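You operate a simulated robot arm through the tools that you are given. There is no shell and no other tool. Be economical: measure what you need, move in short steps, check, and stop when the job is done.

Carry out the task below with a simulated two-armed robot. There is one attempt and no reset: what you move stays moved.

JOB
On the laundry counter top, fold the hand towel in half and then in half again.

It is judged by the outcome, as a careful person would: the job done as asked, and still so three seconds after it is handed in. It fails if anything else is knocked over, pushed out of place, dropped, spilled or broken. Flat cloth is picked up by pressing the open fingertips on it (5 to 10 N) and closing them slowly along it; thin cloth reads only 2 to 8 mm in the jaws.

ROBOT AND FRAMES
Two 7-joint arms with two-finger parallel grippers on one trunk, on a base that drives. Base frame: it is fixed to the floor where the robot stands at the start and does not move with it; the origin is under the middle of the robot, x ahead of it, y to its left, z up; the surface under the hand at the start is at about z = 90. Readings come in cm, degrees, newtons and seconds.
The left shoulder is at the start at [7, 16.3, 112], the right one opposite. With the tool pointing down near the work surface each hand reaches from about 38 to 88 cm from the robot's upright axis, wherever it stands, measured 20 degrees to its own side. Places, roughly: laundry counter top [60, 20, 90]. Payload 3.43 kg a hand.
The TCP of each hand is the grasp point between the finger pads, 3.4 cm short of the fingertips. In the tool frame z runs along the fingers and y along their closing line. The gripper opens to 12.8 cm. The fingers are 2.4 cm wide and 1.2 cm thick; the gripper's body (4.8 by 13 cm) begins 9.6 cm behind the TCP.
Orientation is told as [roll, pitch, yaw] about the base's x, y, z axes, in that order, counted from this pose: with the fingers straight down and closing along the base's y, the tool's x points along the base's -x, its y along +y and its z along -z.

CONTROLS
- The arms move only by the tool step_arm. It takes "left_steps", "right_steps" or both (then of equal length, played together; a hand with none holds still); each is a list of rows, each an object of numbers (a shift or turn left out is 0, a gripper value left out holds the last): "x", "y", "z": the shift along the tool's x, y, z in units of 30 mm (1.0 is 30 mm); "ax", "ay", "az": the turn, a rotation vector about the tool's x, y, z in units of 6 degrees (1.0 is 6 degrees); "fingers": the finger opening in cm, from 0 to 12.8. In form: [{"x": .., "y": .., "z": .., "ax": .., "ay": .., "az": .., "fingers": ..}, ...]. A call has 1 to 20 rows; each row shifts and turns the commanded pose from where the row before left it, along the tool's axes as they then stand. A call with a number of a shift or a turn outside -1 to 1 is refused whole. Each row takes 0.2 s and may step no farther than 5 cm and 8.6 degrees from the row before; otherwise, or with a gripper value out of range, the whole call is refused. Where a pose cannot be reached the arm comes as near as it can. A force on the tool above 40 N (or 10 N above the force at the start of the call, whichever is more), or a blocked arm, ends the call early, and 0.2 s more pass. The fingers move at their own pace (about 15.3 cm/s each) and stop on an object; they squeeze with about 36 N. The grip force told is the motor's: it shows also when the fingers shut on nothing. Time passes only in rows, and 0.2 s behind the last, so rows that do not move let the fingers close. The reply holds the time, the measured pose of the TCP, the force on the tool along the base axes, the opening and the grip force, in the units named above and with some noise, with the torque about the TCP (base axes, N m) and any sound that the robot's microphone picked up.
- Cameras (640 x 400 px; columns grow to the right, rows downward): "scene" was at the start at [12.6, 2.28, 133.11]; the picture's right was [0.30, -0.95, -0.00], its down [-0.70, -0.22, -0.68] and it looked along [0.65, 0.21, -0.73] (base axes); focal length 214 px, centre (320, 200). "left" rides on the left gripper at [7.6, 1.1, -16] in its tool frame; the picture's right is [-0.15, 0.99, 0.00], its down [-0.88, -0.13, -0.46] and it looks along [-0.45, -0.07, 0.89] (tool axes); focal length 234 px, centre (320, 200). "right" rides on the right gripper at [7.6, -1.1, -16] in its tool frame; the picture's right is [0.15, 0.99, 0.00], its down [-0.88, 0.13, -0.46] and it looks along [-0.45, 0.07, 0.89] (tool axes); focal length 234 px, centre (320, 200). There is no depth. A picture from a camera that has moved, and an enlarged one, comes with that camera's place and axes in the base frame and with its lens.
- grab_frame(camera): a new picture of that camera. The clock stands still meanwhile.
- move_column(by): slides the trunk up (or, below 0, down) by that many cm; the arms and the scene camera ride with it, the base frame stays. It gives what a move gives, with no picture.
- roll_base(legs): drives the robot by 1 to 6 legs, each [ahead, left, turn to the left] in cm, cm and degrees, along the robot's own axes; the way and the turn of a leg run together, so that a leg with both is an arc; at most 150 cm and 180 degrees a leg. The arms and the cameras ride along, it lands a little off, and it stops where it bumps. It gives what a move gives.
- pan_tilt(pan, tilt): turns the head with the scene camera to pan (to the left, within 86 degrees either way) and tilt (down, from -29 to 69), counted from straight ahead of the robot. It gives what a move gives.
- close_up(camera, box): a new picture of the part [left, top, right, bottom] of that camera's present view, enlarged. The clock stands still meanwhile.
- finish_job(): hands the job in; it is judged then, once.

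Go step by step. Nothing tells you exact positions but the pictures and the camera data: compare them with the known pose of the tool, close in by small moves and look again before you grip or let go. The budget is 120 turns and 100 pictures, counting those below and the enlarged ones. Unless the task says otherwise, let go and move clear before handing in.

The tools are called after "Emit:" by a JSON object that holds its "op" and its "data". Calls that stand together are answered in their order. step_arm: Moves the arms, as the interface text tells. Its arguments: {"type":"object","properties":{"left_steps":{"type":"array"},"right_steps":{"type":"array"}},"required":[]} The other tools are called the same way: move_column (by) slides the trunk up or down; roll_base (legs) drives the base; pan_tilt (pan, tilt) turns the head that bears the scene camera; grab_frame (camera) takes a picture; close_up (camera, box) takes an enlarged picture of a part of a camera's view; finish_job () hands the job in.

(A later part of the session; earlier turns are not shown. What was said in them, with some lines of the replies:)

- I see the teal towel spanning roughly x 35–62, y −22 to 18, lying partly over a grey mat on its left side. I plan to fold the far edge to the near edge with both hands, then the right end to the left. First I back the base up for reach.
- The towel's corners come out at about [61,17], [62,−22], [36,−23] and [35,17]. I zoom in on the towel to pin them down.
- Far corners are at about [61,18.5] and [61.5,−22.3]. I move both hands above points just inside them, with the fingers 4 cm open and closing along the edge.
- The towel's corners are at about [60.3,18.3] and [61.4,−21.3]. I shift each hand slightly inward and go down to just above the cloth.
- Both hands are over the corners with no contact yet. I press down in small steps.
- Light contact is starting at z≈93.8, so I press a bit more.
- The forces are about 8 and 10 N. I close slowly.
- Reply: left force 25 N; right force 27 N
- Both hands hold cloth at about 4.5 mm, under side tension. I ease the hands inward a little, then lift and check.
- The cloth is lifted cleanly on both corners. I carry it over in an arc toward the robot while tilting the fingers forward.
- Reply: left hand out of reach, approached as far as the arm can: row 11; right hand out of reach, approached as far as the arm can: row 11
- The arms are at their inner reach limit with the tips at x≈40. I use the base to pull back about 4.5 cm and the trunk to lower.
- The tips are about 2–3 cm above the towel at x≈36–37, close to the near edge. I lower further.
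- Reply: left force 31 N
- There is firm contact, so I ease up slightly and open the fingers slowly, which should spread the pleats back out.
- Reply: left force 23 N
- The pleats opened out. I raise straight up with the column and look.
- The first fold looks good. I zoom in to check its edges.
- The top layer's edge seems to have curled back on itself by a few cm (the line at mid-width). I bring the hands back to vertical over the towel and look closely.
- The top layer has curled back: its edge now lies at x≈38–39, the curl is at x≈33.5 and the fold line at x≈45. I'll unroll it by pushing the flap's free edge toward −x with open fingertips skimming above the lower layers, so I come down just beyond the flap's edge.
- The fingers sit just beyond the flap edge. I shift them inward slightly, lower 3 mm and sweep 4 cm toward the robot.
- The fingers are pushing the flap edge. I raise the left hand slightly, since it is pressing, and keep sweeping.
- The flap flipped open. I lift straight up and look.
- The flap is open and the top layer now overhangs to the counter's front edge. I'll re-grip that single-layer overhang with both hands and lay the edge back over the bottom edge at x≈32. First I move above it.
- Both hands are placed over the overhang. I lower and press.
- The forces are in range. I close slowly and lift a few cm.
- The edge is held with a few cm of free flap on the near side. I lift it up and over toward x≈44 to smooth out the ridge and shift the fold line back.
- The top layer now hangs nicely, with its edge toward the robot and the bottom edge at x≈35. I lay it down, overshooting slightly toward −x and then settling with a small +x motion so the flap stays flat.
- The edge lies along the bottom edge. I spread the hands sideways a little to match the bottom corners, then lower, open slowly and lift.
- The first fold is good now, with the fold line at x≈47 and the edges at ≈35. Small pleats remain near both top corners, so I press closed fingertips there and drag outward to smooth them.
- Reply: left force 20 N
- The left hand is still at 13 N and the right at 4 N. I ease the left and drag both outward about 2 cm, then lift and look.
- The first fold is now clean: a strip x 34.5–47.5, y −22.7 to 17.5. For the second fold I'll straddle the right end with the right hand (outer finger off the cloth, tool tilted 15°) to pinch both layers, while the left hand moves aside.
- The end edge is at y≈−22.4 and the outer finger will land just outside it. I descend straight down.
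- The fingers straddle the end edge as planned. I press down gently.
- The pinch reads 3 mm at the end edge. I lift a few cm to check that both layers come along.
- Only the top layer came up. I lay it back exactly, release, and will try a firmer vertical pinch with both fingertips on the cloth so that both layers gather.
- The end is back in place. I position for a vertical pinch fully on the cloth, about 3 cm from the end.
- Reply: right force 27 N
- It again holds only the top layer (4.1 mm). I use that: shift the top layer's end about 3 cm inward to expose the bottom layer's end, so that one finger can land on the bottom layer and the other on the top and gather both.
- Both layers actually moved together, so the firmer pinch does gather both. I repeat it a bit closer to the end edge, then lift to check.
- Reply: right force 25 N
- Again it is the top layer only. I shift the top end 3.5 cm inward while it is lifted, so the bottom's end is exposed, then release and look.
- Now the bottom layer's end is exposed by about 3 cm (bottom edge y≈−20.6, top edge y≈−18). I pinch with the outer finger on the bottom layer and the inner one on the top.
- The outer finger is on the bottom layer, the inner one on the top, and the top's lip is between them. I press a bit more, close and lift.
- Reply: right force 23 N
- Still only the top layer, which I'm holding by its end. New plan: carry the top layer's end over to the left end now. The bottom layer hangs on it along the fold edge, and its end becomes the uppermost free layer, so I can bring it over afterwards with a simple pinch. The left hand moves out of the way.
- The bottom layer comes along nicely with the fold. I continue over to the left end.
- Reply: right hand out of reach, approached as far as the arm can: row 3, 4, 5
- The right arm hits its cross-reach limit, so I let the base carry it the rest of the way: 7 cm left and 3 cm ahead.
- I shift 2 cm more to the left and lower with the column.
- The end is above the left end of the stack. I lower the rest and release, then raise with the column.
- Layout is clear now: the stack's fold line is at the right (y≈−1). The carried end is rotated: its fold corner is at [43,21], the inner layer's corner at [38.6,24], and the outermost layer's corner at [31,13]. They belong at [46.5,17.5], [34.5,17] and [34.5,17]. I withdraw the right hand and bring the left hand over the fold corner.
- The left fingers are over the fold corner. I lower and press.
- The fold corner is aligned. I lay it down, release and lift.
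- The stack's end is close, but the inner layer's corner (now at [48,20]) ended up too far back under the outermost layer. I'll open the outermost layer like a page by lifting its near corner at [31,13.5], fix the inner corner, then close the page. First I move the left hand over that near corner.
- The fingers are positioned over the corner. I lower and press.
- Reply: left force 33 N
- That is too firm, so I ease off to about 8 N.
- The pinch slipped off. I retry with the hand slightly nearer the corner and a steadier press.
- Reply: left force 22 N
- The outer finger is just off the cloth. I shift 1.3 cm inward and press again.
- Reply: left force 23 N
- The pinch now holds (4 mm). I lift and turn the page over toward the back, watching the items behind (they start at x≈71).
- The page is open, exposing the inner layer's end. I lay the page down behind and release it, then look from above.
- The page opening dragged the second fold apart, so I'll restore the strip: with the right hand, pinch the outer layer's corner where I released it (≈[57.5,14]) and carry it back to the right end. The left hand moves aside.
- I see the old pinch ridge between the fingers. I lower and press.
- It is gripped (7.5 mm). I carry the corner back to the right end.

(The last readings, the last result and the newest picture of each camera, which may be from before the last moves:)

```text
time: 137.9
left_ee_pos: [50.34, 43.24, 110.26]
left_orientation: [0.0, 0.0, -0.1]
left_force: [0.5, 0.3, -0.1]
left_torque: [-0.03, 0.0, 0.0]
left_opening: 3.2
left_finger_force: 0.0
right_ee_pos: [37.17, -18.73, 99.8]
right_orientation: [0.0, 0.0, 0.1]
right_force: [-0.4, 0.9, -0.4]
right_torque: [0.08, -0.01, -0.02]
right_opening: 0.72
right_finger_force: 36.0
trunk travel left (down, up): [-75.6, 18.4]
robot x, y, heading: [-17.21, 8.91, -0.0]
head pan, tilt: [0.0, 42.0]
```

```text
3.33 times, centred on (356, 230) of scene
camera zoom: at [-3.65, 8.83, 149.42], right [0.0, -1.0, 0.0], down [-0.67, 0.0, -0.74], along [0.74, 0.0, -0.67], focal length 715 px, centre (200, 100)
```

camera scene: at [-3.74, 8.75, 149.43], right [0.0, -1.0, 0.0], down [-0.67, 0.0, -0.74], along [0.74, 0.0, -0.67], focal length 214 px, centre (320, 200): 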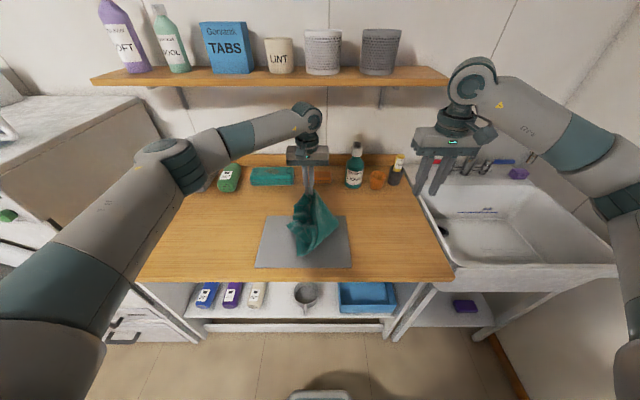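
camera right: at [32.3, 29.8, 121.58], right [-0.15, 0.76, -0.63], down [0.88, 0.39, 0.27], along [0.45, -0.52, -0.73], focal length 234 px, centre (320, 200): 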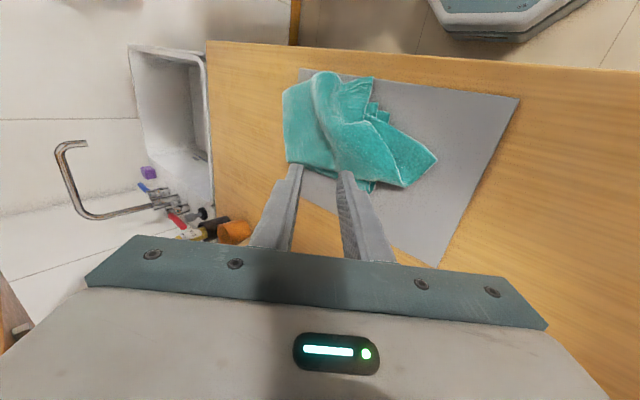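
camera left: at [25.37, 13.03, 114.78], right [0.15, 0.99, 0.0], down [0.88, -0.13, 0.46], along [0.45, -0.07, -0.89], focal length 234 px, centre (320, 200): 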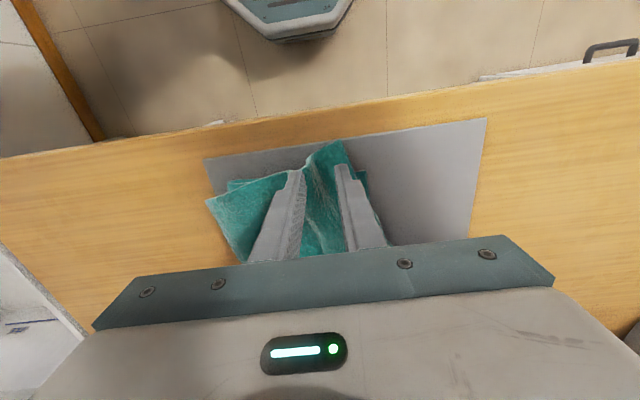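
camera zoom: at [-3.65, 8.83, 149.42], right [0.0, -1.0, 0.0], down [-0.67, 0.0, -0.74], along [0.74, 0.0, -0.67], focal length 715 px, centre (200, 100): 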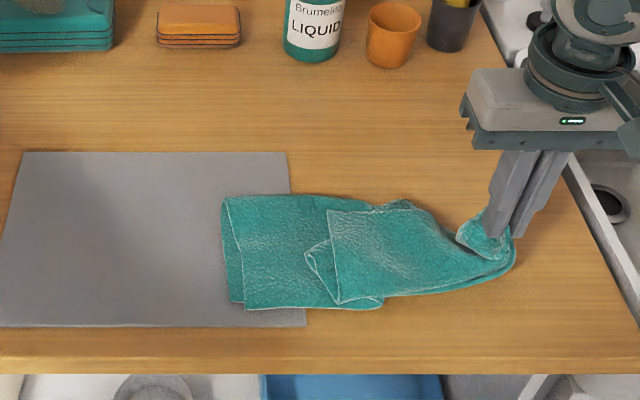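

The towel came along to the right; it seems the strip is folded with its fold line near y≈−20 and its ends lying near y≈−4. I lower what I hold, release, move up and look from above.

Emit:
{"op": "step_arm", "data": {"right_steps": [{"z": 0.6}, {"z": 0.6}, {"z": 0.4}, {"fingers": 1.2}, {"fingers": 1.8}, {"fingers": 2.6}, {"fingers": 3.4}, {}, {"z": -0.5}, {"z": -1}, {"z": -1}, {"z": -1}, {"z": -1, "x": -0.8}, {"x": -1, "y": 0.7}, {"x": -1, "y": 0.8}, {"x": -1, "y": 0.8}, {}]}}

Emit:
{"op": "close_up", "data": {"camera": "right", "box": [180, 0, 500, 200]}}

```text
time: 141.5
left_ee_pos: [50.26, 43.16, 110.35]
left_orientation: [0.0, -0.1, 0.1]
left_force: [-0.3, 0.6, -0.6]
left_torque: [0.0, -0.01, -0.02]
left_opening: 3.19
left_finger_force: 0.1
right_ee_pos: [48.39, -11.89, 108.47]
right_orientation: [0.2, 0.1, 0.0]
right_force: [-0.9, -0.6, -0.7]
right_torque: [0.02, -0.03, 0.01]
right_opening: 3.38
right_finger_force: 0.0
trunk travel left (down, up): [-75.6, 18.4]
robot x, y, heading: [-17.21, 8.79, -0.2]
head pan, tilt: [0.0, 42.0]
```

```text
2.00 times, centred on (340, 100) of right
camera zoom: at [40.75, -13.18, 124.5], right [-0.15, 0.99, 0.0], down [0.88, 0.13, 0.46], along [0.45, 0.07, -0.89], focal length 468 px, centre (280, 400)
```

zoom: 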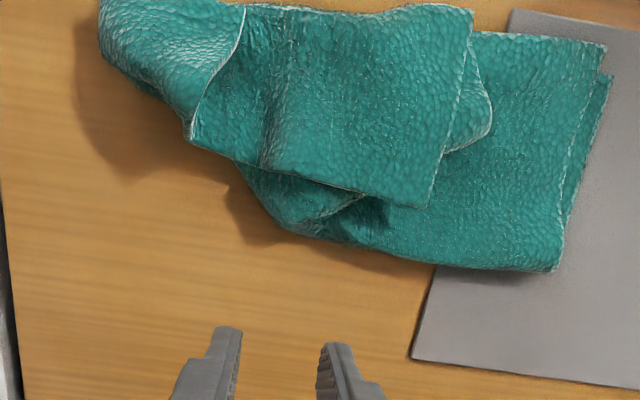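

The upper panel's end edge lies at y≈−3 (x 32–42), while the stack's left end is at y≈6 and the loop on the right reaches y≈−24. If I draw the panel's end about 9 cm to the left, the loop follows and the piece becomes about 20×13. I bring the left hand to that end edge and move the right hand clear.

Emit:
{"op": "step_arm", "data": {"right_steps": [{"y": -0.9, "z": -0.5}, {"y": -0.9, "z": -0.5}, {"y": -0.9, "z": -0.5}, {"y": -0.9, "z": -0.5}, {"y": -0.9}, {"y": -0.9}, {"y": -0.9}, {"y": -0.9}, {}, {}, {}, {}, {}, {}, {}, {}, {}, {}], "left_steps": [{"y": -0.945, "x": 0.26, "fingers": 3.4}, {"y": -0.945, "x": 0.26}, {"y": -0.945, "x": 0.26}, {"y": -0.945, "x": 0.26}, {"y": -0.945, "x": 0.26}, {"y": -0.945, "x": 0.26}, {"y": -0.945, "x": 0.26}, {"y": -0.945, "x": 0.26}, {"y": -0.945, "x": 0.26}, {"y": -0.945, "x": 0.26, "z": 0.5}, {"y": -0.945, "x": 0.26, "z": 0.5}, {"y": -0.945, "x": 0.26, "z": 0.5}, {"y": -0.945, "x": 0.26, "z": 0.5}, {"y": -0.945, "x": 0.26, "z": 0.5}, {"y": -0.945, "x": 0.26, "z": 0.5}, {"y": -0.945, "x": 0.26, "z": 0.5}, {"y": -0.945, "x": 0.26, "z": 0.4}, {}]}}

Emit:
{"op": "grab_frame", "data": {"camera": "left"}}

```text
time: 145.3
left_ee_pos: [36.96, -4.82, 98.56]
left_orientation: [-0.2, -0.2, 0.1]
left_force: [0.0, 0.8, 0.4]
left_torque: [-0.02, -0.02, 0.0]
left_opening: 3.39
left_finger_force: 0.2
right_ee_pos: [48.52, -33.5, 114.42]
right_orientation: [0.0, 0.0, -0.1]
right_force: [0.2, -0.5, 0.8]
right_torque: [0.0, -0.04, 0.01]
right_opening: 3.39
right_finger_force: 0.2
trunk travel left (down, up): [-75.6, 18.4]
robot x, y, heading: [-17.4, 8.66, 0.0]
head pan, tilt: [0.0, 42.0]
```

```text
10 pictures are left
camera left: at [29.43, -3.7, 114.29], right [0.15, 0.99, 0.0], down [0.88, -0.13, 0.46], along [0.45, -0.07, -0.89], focal length 234 px, centre (320, 200)
```

left: 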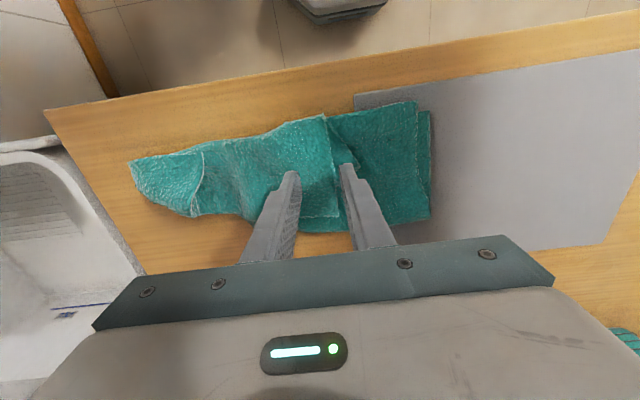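

The panel's edge is at y≈−3.7, so I shift 2 cm inward, then lower and press.

Emit:
{"op": "step_arm", "data": {"left_steps": [{"y": -0.68}, {"z": 0.6}, {"z": 0.5}, {"z": 0.15}, {}]}}

```text
time: 146.5
left_ee_pos: [36.86, -6.99, 94.8]
left_orientation: [-0.1, 0.0, 0.0]
left_force: [1.7, 2.5, 14.4]
left_torque: [0.3, -0.07, 0.04]
left_opening: 3.4
left_finger_force: 0.1
right_ee_pos: [48.39, -33.48, 114.52]
right_orientation: [0.2, 0.0, 0.1]
right_force: [0.9, -0.1, -0.5]
right_torque: [0.0, 0.02, -0.03]
right_opening: 3.41
right_finger_force: 0.1
trunk travel left (down, up): [-75.6, 18.4]
robot x, y, heading: [-16.95, 8.87, -0.1]
head pan, tilt: [0.0, 42.0]
```

Emit:
{"op": "step_arm", "data": {"left_steps": [{"fingers": 3.0}, {"fingers": 2.6}, {"fingers": 2.2}, {"fingers": 1.8}, {"fingers": 1.4}, {"fingers": 1.0}, {"fingers": 0.6}, {"fingers": 0.3}, {"fingers": 0}, {}, {}, {"z": -0.4}, {"z": -0.6}, {"z": -0.6}, {"y": 0.6, "z": -0.2}, {"y": 0.7}, {"y": 0.7}, {"y": 0.7}, {"y": 0.7}, {}]}}

Emit:
{"op": "close_up", "data": {"camera": "scene", "box": [260, 180, 452, 300]}}

```text
time: 150.7
left_ee_pos: [37.12, 2.94, 100.17]
left_orientation: [0.1, 0.0, 0.0]
left_force: [0.2, -0.3, -0.5]
left_torque: [0.02, -0.01, 0.0]
left_opening: 0.0
left_finger_force: 33.0
right_ee_pos: [48.37, -33.71, 114.37]
right_orientation: [0.1, 0.0, 0.0]
right_force: [-0.4, 0.1, 0.4]
right_torque: [-0.01, 0.08, 0.0]
right_opening: 3.4
right_finger_force: 0.1
trunk travel left (down, up): [-75.6, 18.4]
robot x, y, heading: [-16.86, 8.74, -0.1]
head pan, tilt: [0.0, 42.0]
```

```text
3.33 times, centred on (356, 240) of scene
camera zoom: at [-3.68, 8.64, 149.43], right [0.0, -1.0, 0.0], down [-0.67, 0.0, -0.74], along [0.74, 0.0, -0.67], focal length 715 px, centre (200, 67)
```

zoom: 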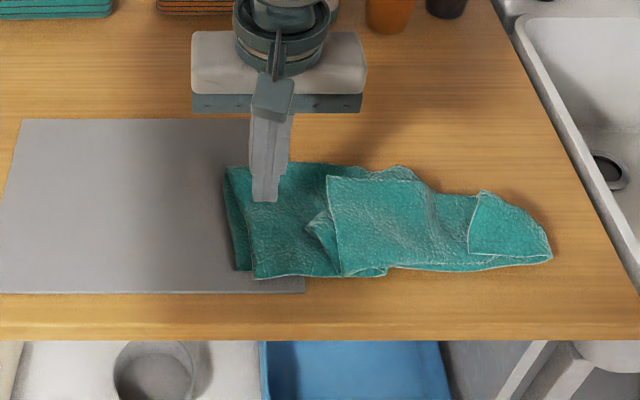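

The grip missed, but this view clarifies things: the lower layer runs from y≈6 to −24, and its right end is curled back on top with its free edge at y≈−17.5 facing left. So I can pinch that top edge with the right hand and carry it to the left end (y≈6) to complete the fold. The left hand clears away.

Emit:
{"op": "step_arm", "data": {"right_steps": [{"x": 0.466, "y": 0.554, "z": 0.3, "fingers": 3}, {"x": 0.466, "y": 0.554, "z": 0.4}, {"x": 0.466, "y": 0.554, "z": 0.6}, {"x": 0.466, "y": 0.554, "z": 0.7}, {"x": 0.466, "y": 0.554, "z": 0.8}, {"x": 0.466, "y": 0.554, "z": 0.8}, {"x": 0.466, "y": 0.554, "z": 0.8}, {"x": 0.466, "y": 0.554, "z": 0.8}, {}, {}, {}, {}], "left_steps": [{"z": -0.8}, {"z": -0.8}, {"y": 0.95, "z": -0.5}, {"y": 0.95, "z": -0.5}, {"y": 0.95}, {"y": 0.95}, {"y": 0.95}, {"y": 0.95}, {"y": 0.95}, {"y": 0.95}, {"y": 0.95}, {"y": 0.95}]}}

Emit:
{"op": "close_up", "data": {"camera": "right", "box": [220, 60, 460, 220]}}

```text
time: 153.3
left_ee_pos: [36.9, 31.79, 107.87]
left_orientation: [-0.1, 0.0, 0.0]
left_force: [0.6, 0.9, 0.3]
left_torque: [-0.02, 0.02, -0.01]
left_opening: 0.0
left_finger_force: 33.0
right_ee_pos: [37.03, -20.08, 98.81]
right_orientation: [0.0, -0.1, -0.1]
right_force: [-0.1, -0.5, 0.3]
right_torque: [0.01, -0.02, 0.02]
right_opening: 2.99
right_finger_force: 0.0
trunk travel left (down, up): [-75.6, 18.4]
robot x, y, heading: [-17.15, 8.41, -0.1]
head pan, tilt: [0.0, 42.0]
```

```text
2.50 times, centred on (340, 140) of right
camera zoom: at [29.49, -21.31, 114.77], right [-0.15, 0.99, 0.0], down [0.88, 0.13, 0.46], along [0.45, 0.07, -0.89], focal length 585 px, centre (270, 350)
```

zoom: 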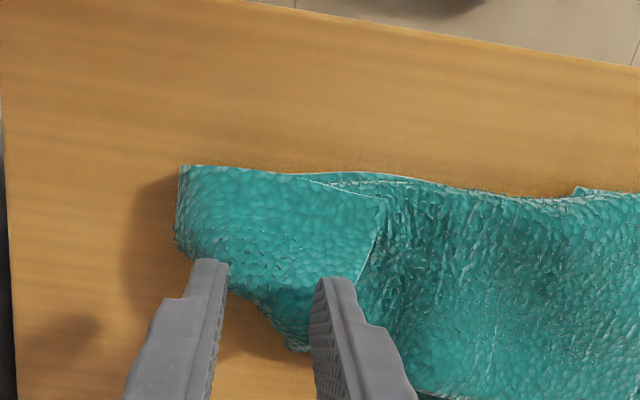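

I see the curled-back end clearly: its corner is at [34,−16] and its edge runs from there to the far right. I place the fingers about 3 cm inside that edge and press.

Emit:
{"op": "step_arm", "data": {"right_steps": [{"x": 0.45, "y": 0.27}, {"z": 0.6}, {"z": 0.5}, {"z": 0.2}, {}]}}

```text
time: 154.5
left_ee_pos: [36.93, 31.72, 108.05]
left_orientation: [-0.1, -0.1, -0.1]
left_force: [0.1, -0.1, -0.4]
left_torque: [-0.02, -0.01, -0.03]
left_opening: 0.02
left_finger_force: 32.8
right_ee_pos: [35.92, -19.44, 94.82]
right_orientation: [0.1, 0.0, 0.1]
right_force: [-0.4, -1.3, 6.0]
right_torque: [-0.04, -0.07, -0.01]
right_opening: 3.03
right_finger_force: 0.5
trunk travel left (down, up): [-75.6, 18.4]
robot x, y, heading: [-17.11, 8.9, 0.0]
head pan, tilt: [0.0, 42.0]
```

Emit:
{"op": "step_arm", "data": {"right_steps": [{"z": 0.1}, {"fingers": 2.7}, {"fingers": 2.4}, {"fingers": 2.1}, {"fingers": 1.8}, {"fingers": 1.5}, {"fingers": 1.2}, {"fingers": 0.9}, {"fingers": 0.6}, {"fingers": 0.3}, {"fingers": 0}, {}, {}, {"z": -0.4}, {"z": -0.6}, {}]}}

```text
time: 157.9
left_ee_pos: [37.0, 31.51, 108.04]
left_orientation: [0.1, 0.0, 0.1]
left_force: [-0.5, -1.1, 0.5]
left_torque: [0.01, -0.02, 0.02]
left_opening: 0.01
left_finger_force: 33.1
right_ee_pos: [35.87, -19.41, 97.53]
right_orientation: [0.2, 0.0, 0.1]
right_force: [-0.3, 0.1, -0.9]
right_torque: [0.01, 0.0, 0.01]
right_opening: 0.0
right_finger_force: 33.2
trunk travel left (down, up): [-75.6, 18.4]
robot x, y, heading: [-16.9, 8.66, -0.0]
head pan, tilt: [0.0, 42.0]
```

The pinch slipped. I open wider and press more firmly.

Emit:
{"op": "step_arm", "data": {"right_steps": [{"fingers": 3.6, "y": -0.05}, {"z": 0.6}, {"z": 0.36}, {"z": 0.15}, {"z": 0.1}, {}]}}

```text
time: 159.3
left_ee_pos: [36.72, 31.64, 108.08]
left_orientation: [-0.1, -0.1, 0.1]
left_force: [1.2, 0.5, -1.0]
left_torque: [-0.04, 0.02, -0.02]
left_opening: 0.03
left_finger_force: 32.6
right_ee_pos: [35.97, -19.62, 94.51]
right_orientation: [0.1, -0.8, 0.0]
right_force: [-5.1, -1.3, 24.3]
right_torque: [-0.04, 0.18, 0.03]
right_opening: 3.63
right_finger_force: 0.2
trunk travel left (down, up): [-75.6, 18.4]
robot x, y, heading: [-16.87, 8.92, -0.4]
head pan, tilt: [0.0, 42.0]
stopped in row 6 (right hand): the force on the tool passed its limit at 42 N (the readings are from after the stop); the commanded pose is now the measured one
```

Emit:
{"op": "step_arm", "data": {"right_steps": [{"z": 0.03, "fingers": 3.3}, {"fingers": 3.0}, {"fingers": 2.7}, {"fingers": 2.4}, {"fingers": 2.1}, {"fingers": 1.8}, {"fingers": 1.5}, {"fingers": 1.2}, {"fingers": 0.9}, {"fingers": 0.6}, {"fingers": 0.3}, {"fingers": 0}, {}, {}]}}

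```text
time: 160.4
left_ee_pos: [36.88, 31.6, 108.1]
left_orientation: [-0.1, -0.1, 0.0]
left_force: [-0.1, -0.4, 0.1]
left_torque: [-0.01, -0.01, 0.02]
left_opening: 0.01
left_finger_force: 32.2
right_ee_pos: [36.01, -19.51, 94.39]
right_orientation: [0.3, -0.8, -0.1]
right_force: [-6.5, -0.1, 23.8]
right_torque: [-0.01, 0.21, -0.03]
right_opening: 2.2
right_finger_force: 0.7
trunk travel left (down, up): [-75.6, 18.4]
robot x, y, heading: [-16.78, 8.69, 0.2]
head pan, tilt: [0.0, 42.0]
stopped in row 5 (right hand): the force on the tool passed its limit at 40 N (the readings are from after the stop); the commanded pose is now the measured one
```

The forces are rising as the cloth bunches, so I ease up slightly and keep closing.

Emit:
{"op": "step_arm", "data": {"right_steps": [{"z": -0.06}, {"fingers": 1.9}, {"fingers": 1.6, "z": -0.03}, {"fingers": 1.3}, {"fingers": 1.0, "z": -0.03}, {"fingers": 0.7}, {"fingers": 0.4}, {"fingers": 0}, {}, {}]}}

```text
time: 162.6
left_ee_pos: [36.89, 31.64, 108.02]
left_orientation: [0.0, 0.0, 0.0]
left_force: [-0.7, 0.1, 0.4]
left_torque: [0.0, -0.01, 0.01]
left_opening: 0.0
left_finger_force: 33.3
right_ee_pos: [36.1, -19.44, 94.66]
right_orientation: [0.1, -0.6, -0.4]
right_force: [-1.2, 0.3, 8.3]
right_torque: [-0.03, 0.0, 0.0]
right_opening: 0.0
right_finger_force: 33.2
trunk travel left (down, up): [-75.6, 18.4]
robot x, y, heading: [-17.16, 8.77, 0.0]
head pan, tilt: [0.0, 42.0]
```

The pinch slid off again; straddling a free edge with a tilted hand gripped reliably before, so I'll do that on this edge. I raise, tilt by −15° and look.

Emit:
{"op": "step_arm", "data": {"right_steps": [{"z": -0.6}, {"z": -0.8, "fingers": 3}, {"y": 0.6}, {"y": 0.55, "ax": 0.83}, {"ax": 0.83}, {"ax": 0.84}, {}]}}

Emit:
{"op": "close_up", "data": {"camera": "right", "box": [180, 60, 420, 220]}}

```text
time: 164.2
left_ee_pos: [36.9, 31.53, 108.06]
left_orientation: [0.0, -0.1, 0.0]
left_force: [0.1, 0.6, -0.7]
left_torque: [-0.02, -0.01, 0.02]
left_opening: 0.02
left_finger_force: 32.8
right_ee_pos: [36.13, -16.09, 98.85]
right_orientation: [-14.9, -0.6, -0.2]
right_force: [0.2, 0.1, -0.9]
right_torque: [0.01, 0.0, -0.02]
right_opening: 2.99
right_finger_force: 0.0
trunk travel left (down, up): [-75.6, 18.4]
robot x, y, heading: [-17.21, 8.86, 0.0]
head pan, tilt: [0.0, 42.0]
```

```text
2.50 times, centred on (300, 140) of right
camera zoom: at [28.46, -13.21, 114.48], right [-0.14, 0.96, -0.26], down [0.88, 0.24, 0.42], along [0.46, -0.17, -0.87], focal length 585 px, centre (370, 350)
```

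zoom: 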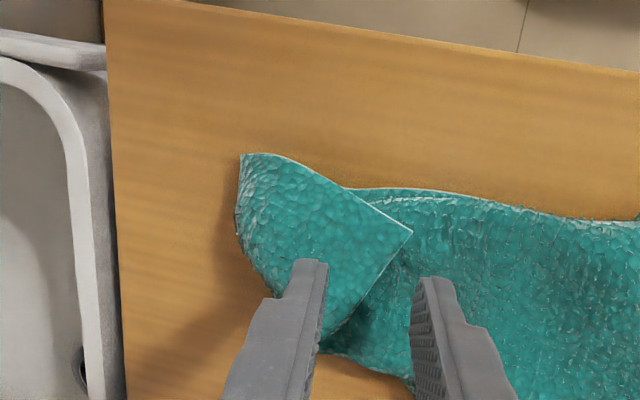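

The free edge runs from [34.9,−16.8] to [41,−19.6]. I descend so that the fingers straddle it near the corner.

Emit:
{"op": "step_arm", "data": {"right_steps": [{"y": -0.29, "z": 0.08}, {"z": 0.45, "y": 0.12}, {"z": 0.45, "y": 0.12}, {"z": 0.26, "y": 0.07}, {"z": 0.1, "y": 0.027}, {}]}}

```text
time: 165.6
left_ee_pos: [36.85, 31.57, 108.01]
left_orientation: [0.1, 0.0, 0.0]
left_force: [0.1, -0.2, 0.2]
left_torque: [-0.02, 0.0, 0.0]
left_opening: 0.01
left_finger_force: 32.7
right_ee_pos: [36.1, -16.99, 94.92]
right_orientation: [-14.8, -0.6, -0.2]
right_force: [1.6, -1.0, 5.6]
right_torque: [0.0, -0.04, 0.0]
right_opening: 2.93
right_finger_force: 0.0
trunk travel left (down, up): [-75.6, 18.4]
robot x, y, heading: [-17.04, 8.86, 0.3]
head pan, tilt: [0.0, 42.0]
```

Contact is at 5.6 N. I add a little pressure, close slowly and lift.

Emit:
{"op": "step_arm", "data": {"right_steps": [{"z": 0.1, "y": 0.027}, {"fingers": 2.6}, {"fingers": 2.3}, {"fingers": 2.0}, {"fingers": 1.7}, {"fingers": 1.4}, {"fingers": 1.1}, {"fingers": 0.8}, {"fingers": 0.5}, {"fingers": 0.2}, {"fingers": 0}, {}, {}]}}

```text
time: 168.4
left_ee_pos: [37.0, 31.6, 108.15]
left_orientation: [0.0, 0.1, 0.0]
left_force: [0.2, -0.6, 0.6]
left_torque: [-0.01, -0.03, -0.01]
left_opening: 0.0
left_finger_force: 33.2
right_ee_pos: [36.14, -16.78, 94.66]
right_orientation: [-14.9, -0.7, -0.2]
right_force: [-1.1, 1.5, 4.8]
right_torque: [0.04, 0.01, 0.01]
right_opening: 0.02
right_finger_force: 32.9
trunk travel left (down, up): [-75.6, 18.4]
robot x, y, heading: [-17.05, 8.94, -0.2]
head pan, tilt: [0.0, 42.0]
```

That missed too. The reliable case has been two layers lying on the bare counter, which is nearer the bend at y≈−21.5. I untilt and pinch there.

Emit:
{"op": "step_arm", "data": {"right_steps": [{"z": -0.8, "fingers": 3.2}, {"z": -0.6, "ax": -0.83}, {"y": -0.7, "ax": -0.83}, {"y": -0.6, "ax": -0.84}, {"x": -0.1, "y": -0.2}, {"z": 0.7}, {"z": 0.5}, {}]}}

Emit:
{"op": "close_up", "data": {"camera": "right", "box": [220, 80, 460, 240]}}

```text
time: 170.2
left_ee_pos: [36.89, 31.62, 108.15]
left_orientation: [0.0, 0.0, 0.0]
left_force: [-0.7, -0.9, -0.1]
left_torque: [-0.02, 0.01, -0.02]
left_opening: 0.03
left_finger_force: 33.1
right_ee_pos: [36.46, -20.27, 95.51]
right_orientation: [0.1, -0.6, -0.1]
right_force: [0.3, 0.2, 1.4]
right_torque: [-0.01, 0.0, -0.03]
right_opening: 3.22
right_finger_force: 0.1
trunk travel left (down, up): [-75.6, 18.4]
robot x, y, heading: [-16.77, 8.88, -0.1]
head pan, tilt: [0.0, 42.0]
```

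```text
2.50 times, centred on (340, 160) of right
camera zoom: at [28.72, -21.52, 111.43], right [-0.14, 0.99, 0.0], down [0.88, 0.13, 0.47], along [0.46, 0.07, -0.89], focal length 585 px, centre (270, 300)
```

zoom: 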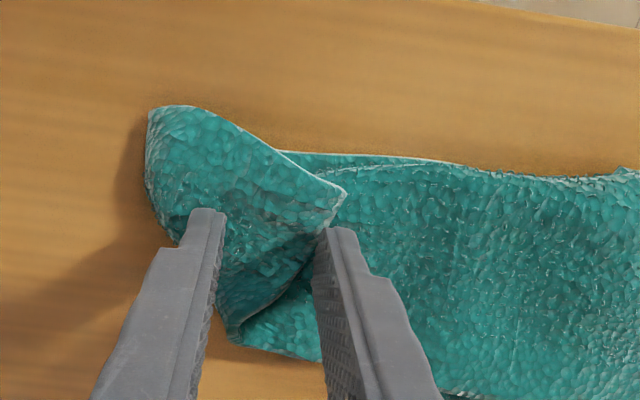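

The fingers bracket the curled flap. I press down onto it and close.

Emit:
{"op": "step_arm", "data": {"right_steps": [{"z": 0.15}, {"z": 0.12}, {"fingers": 2.9, "z": 0.04}, {"fingers": 2.6}, {"fingers": 2.3}, {"fingers": 2.0}, {"fingers": 1.7}, {"fingers": 1.4}, {"fingers": 1.1}, {"fingers": 0.8}, {"fingers": 0.5}, {"fingers": 0.2}, {"fingers": 0}, {}, {}]}}

```text
time: 173.4
left_ee_pos: [36.86, 31.54, 108.1]
left_orientation: [0.1, 0.1, 0.0]
left_force: [-0.1, -0.2, -0.7]
left_torque: [0.01, 0.04, -0.01]
left_opening: 0.0
left_finger_force: 32.9
right_ee_pos: [36.32, -20.28, 94.56]
right_orientation: [0.2, -0.6, -0.2]
right_force: [-0.1, -2.9, 7.2]
right_torque: [-0.14, 0.04, 0.0]
right_opening: 0.45
right_finger_force: 36.0
trunk travel left (down, up): [-75.6, 18.4]
robot x, y, heading: [-17.51, 9.0, -0.1]
head pan, tilt: [0.0, 42.0]
```

Gripped (4.5 mm). I lift and carry it over to the left.

Emit:
{"op": "step_arm", "data": {"right_steps": [{"z": -0.5}, {"z": -0.8}, {"z": -0.8, "y": 0.3}, {"z": -0.7, "y": 0.5}, {"z": -0.2, "y": 0.8}, {"y": 0.9}, {"y": 0.9}, {"y": 0.9}, {"y": 0.9}, {"y": 0.9}, {"y": 0.8, "z": 0.3}, {"y": 0.6, "z": 0.4}, {"y": 0.3, "z": 0.5}, {}]}}

Emit:
{"op": "close_up", "data": {"camera": "scene", "box": [260, 170, 420, 290]}}

```text
time: 176.4
left_ee_pos: [37.02, 31.54, 108.02]
left_orientation: [0.0, 0.1, 0.0]
left_force: [0.8, 0.9, -0.2]
left_torque: [0.06, 0.02, -0.01]
left_opening: 0.0
left_finger_force: 32.3
right_ee_pos: [36.31, 3.01, 99.93]
right_orientation: [0.2, -0.6, -0.1]
right_force: [-0.1, -0.1, -1.5]
right_torque: [0.02, 0.0, -0.01]
right_opening: 0.41
right_finger_force: 35.6
trunk travel left (down, up): [-75.6, 18.4]
robot x, y, heading: [-17.07, 9.03, 0.2]
head pan, tilt: [0.0, 42.0]
```

```text
3.33 times, centred on (340, 230) of scene
camera zoom: at [-3.69, 8.7, 149.43], right [0.0, -1.0, 0.0], down [-0.67, 0.0, -0.74], along [0.74, 0.0, -0.67], focal length 715 px, centre (253, 100)
```

zoom: 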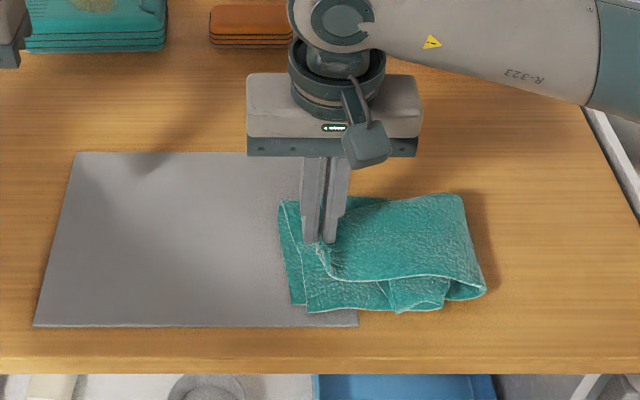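

Very good: it is now a neat quarter-size piece, and only needs laying down slightly nearer (−x). I overshoot a bit to +y, lower while easing back so the free end lies flat, and release.

Emit:
{"op": "step_arm", "data": {"right_steps": [{"y": 0.4, "x": 0.4}, {"y": 0.4, "x": 0.3}, {"z": 0.5}, {"z": 0.4, "y": -0.2}, {"z": 0.4, "y": -0.2}, {"z": 0.15, "y": -0.1}, {}, {"fingers": 0.8}, {"fingers": 1.4}, {"fingers": 2.0}, {"fingers": 2.8}, {"fingers": 3.4}, {}, {"z": -0.5}, {"z": -1}, {"z": -1}, {"z": -1}, {"x": -0.8}, {"x": -0.8}, {}]}}

Emit:
{"op": "close_up", "data": {"camera": "right", "box": [160, 0, 480, 200]}}

```text
time: 180.6
left_ee_pos: [36.88, 31.5, 108.08]
left_orientation: [0.0, 0.0, 0.0]
left_force: [0.0, -0.9, 0.3]
left_torque: [0.02, 0.0, 0.0]
left_opening: 0.0
left_finger_force: 32.5
right_ee_pos: [39.13, 3.99, 106.25]
right_orientation: [0.1, -0.6, -0.3]
right_force: [-0.6, 0.3, 0.5]
right_torque: [0.01, -0.02, 0.0]
right_opening: 3.39
right_finger_force: 0.1
trunk travel left (down, up): [-75.6, 18.4]
robot x, y, heading: [-16.91, 8.92, -0.1]
head pan, tilt: [0.0, 42.0]
```

```text
2.00 times, centred on (320, 100) of right
camera zoom: at [31.4, 2.66, 122.2], right [-0.14, 0.99, 0.0], down [0.88, 0.13, 0.47], along [0.46, 0.07, -0.89], focal length 468 px, centre (320, 400)
```

zoom: 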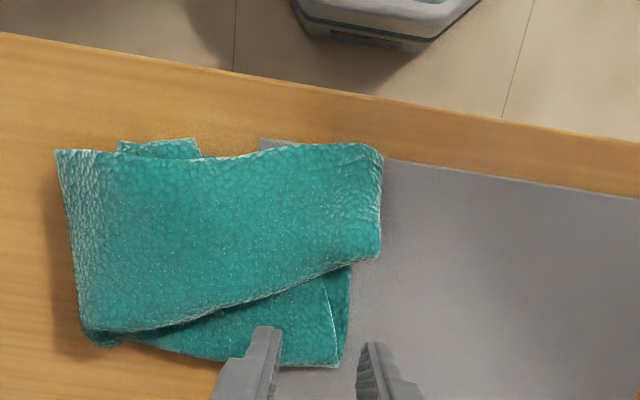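

The towel is now nearly a proper quarter fold; only the uppermost layer's end is skewed toward the robot, with its far edge about 6 cm short at the left end. I press closed fingertips near that edge and drag it gently away (+x) to square it.

Emit:
{"op": "step_arm", "data": {"right_steps": [{"x": 0.65, "fingers": 0}, {"x": 0.62, "y": 0.1}, {"z": 0.9}, {"z": 0.9}, {"z": 0.9}, {"z": 0.5}, {"z": 0.2}, {"z": 0.15}, {}]}}

```text
time: 182.6
left_ee_pos: [36.96, 31.51, 108.07]
left_orientation: [0.1, 0.0, 0.0]
left_force: [0.2, 0.7, -0.1]
left_torque: [0.0, -0.01, -0.03]
left_opening: 0.0
left_finger_force: 32.8
right_ee_pos: [35.37, 4.23, 95.59]
right_orientation: [0.1, -0.6, -0.2]
right_force: [-0.7, -0.4, 1.2]
right_torque: [-0.01, 0.02, 0.03]
right_opening: 0.0
right_finger_force: 32.9
trunk travel left (down, up): [-75.6, 18.4]
robot x, y, heading: [-17.21, 9.4, 0.1]
head pan, tilt: [0.0, 42.0]
```

Emit:
{"op": "step_arm", "data": {"right_steps": [{"z": 0.12}, {"z": 0.08}, {}]}}

```text
time: 183.4
left_ee_pos: [36.83, 31.49, 108.05]
left_orientation: [0.0, 0.0, -0.1]
left_force: [0.1, -0.1, 0.2]
left_torque: [-0.01, 0.0, -0.04]
left_opening: 0.03
left_finger_force: 33.5
right_ee_pos: [35.39, 4.29, 95.05]
right_orientation: [0.3, -0.7, -0.1]
right_force: [-0.2, -2.7, 8.0]
right_torque: [-0.18, -0.06, -0.02]
right_opening: 0.0
right_finger_force: 32.9
trunk travel left (down, up): [-75.6, 18.4]
robot x, y, heading: [-16.88, 8.56, 0.1]
head pan, tilt: [0.0, 42.0]
```

The press is at 8 N. I drag 5 cm toward +x, lift and look.

Emit:
{"op": "step_arm", "data": {"right_steps": [{"x": -0.3}, {"x": -0.35}, {"x": -0.35}, {"x": -0.35}, {"x": -0.35}, {}, {"z": -0.5}, {"z": -1}, {"z": -1}, {"z": -1}, {}]}}

Emit:
{"op": "close_up", "data": {"camera": "right", "box": [160, 0, 480, 200]}}

```text
time: 185.8
left_ee_pos: [36.87, 31.48, 108.06]
left_orientation: [0.0, 0.0, 0.0]
left_force: [0.4, 0.8, 0.8]
left_torque: [-0.01, 0.01, 0.04]
left_opening: 0.0
left_finger_force: 33.2
right_ee_pos: [40.42, 4.08, 105.48]
right_orientation: [0.1, -0.6, -0.3]
right_force: [-0.7, 0.5, -0.4]
right_torque: [0.03, -0.01, -0.01]
right_opening: 0.0
right_finger_force: 32.9
trunk travel left (down, up): [-75.6, 18.4]
robot x, y, heading: [-17.05, 8.82, 0.3]
head pan, tilt: [0.0, 42.0]
```

```text
2.00 times, centred on (320, 100) of right
camera zoom: at [32.82, 2.96, 121.37], right [-0.14, 0.99, 0.0], down [0.88, 0.13, 0.47], along [0.46, 0.07, -0.89], focal length 468 px, centre (320, 400)
```

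zoom: 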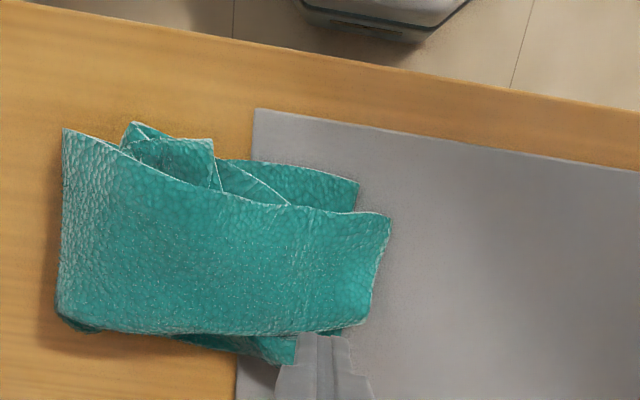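

That squared it: the towel is now a compact rectangle, about x 33.5–44.5, y −12 to 7.5, with its edges nearly aligned and the mat in its original place. I retract both hands and take a last look.

Emit:
{"op": "step_arm", "data": {"right_steps": [{"z": -0.8}, {"z": -0.8}, {"y": -0.9}, {"y": -0.9}, {"y": -0.9}, {"y": -0.9}, {"y": -0.9}, {"y": -0.9}, {"y": -0.9}, {"y": -0.9}, {"y": -0.9}, {}], "left_steps": [{"z": -0.5}, {"z": -0.5}, {}, {}, {}, {}, {}, {}, {}, {}, {}, {}]}}

Emit:
{"op": "close_up", "data": {"camera": "scene", "box": [220, 140, 460, 290]}}

```text
time: 188.4
left_ee_pos: [36.94, 31.61, 110.88]
left_orientation: [0.0, 0.0, 0.0]
left_force: [-0.3, -0.5, 0.2]
left_torque: [0.0, 0.01, -0.02]
left_opening: 0.0
left_finger_force: 33.1
right_ee_pos: [40.22, -20.02, 110.12]
right_orientation: [0.1, -0.6, -0.3]
right_force: [-0.1, 0.0, -0.3]
right_torque: [0.0, 0.04, 0.0]
right_opening: 0.0
right_finger_force: 33.0
trunk travel left (down, up): [-75.6, 18.4]
robot x, y, heading: [-17.08, 8.64, -0.2]
head pan, tilt: [0.0, 42.0]
```

```text
2.67 times, centred on (340, 215) of scene
camera zoom: at [-3.66, 8.78, 149.43], right [0.0, -1.0, 0.0], down [-0.67, 0.0, -0.74], along [0.74, 0.0, -0.67], focal length 572 px, centre (267, 160)
```

zoom: 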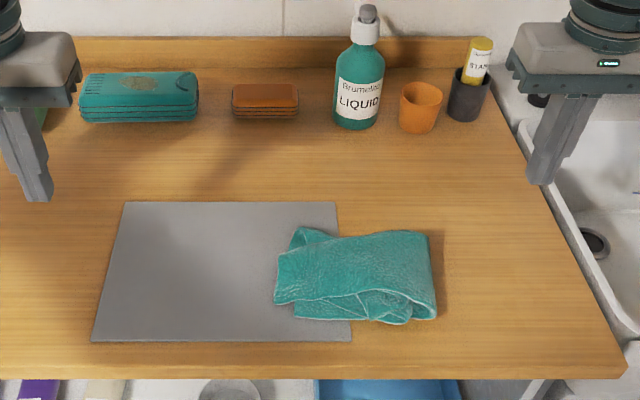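

The towel sits as a compact quarter-size piece on the counter, the mat and other items are in place, and both hands are clear. I hand it in.

Emit:
{"op": "finish_job", "data": {}}

```text
The job is handed in.
```

I folded the hand towel in half and in half again on the laundry counter and handed the job in, but the second fold isn't tidy. It now lies as a piece about 20 × 11 cm.

- **Edges:** on the side nearest the robot the top layer sits about 2 cm short. A corner of the layer below shows at the back left.
- **Inside:** one inner layer of the second fold did not reach all the way across, so it is probably bunched inside. I left it that way rather than risk pulling the fold apart again.
- **Position:** the towel ended up roughly 10 cm to the right of where it would have folded in place, partly on the grey mat.
- **Everything else:** nothing looked moved or knocked over in the last picture, including the mat, and both hands are clear.
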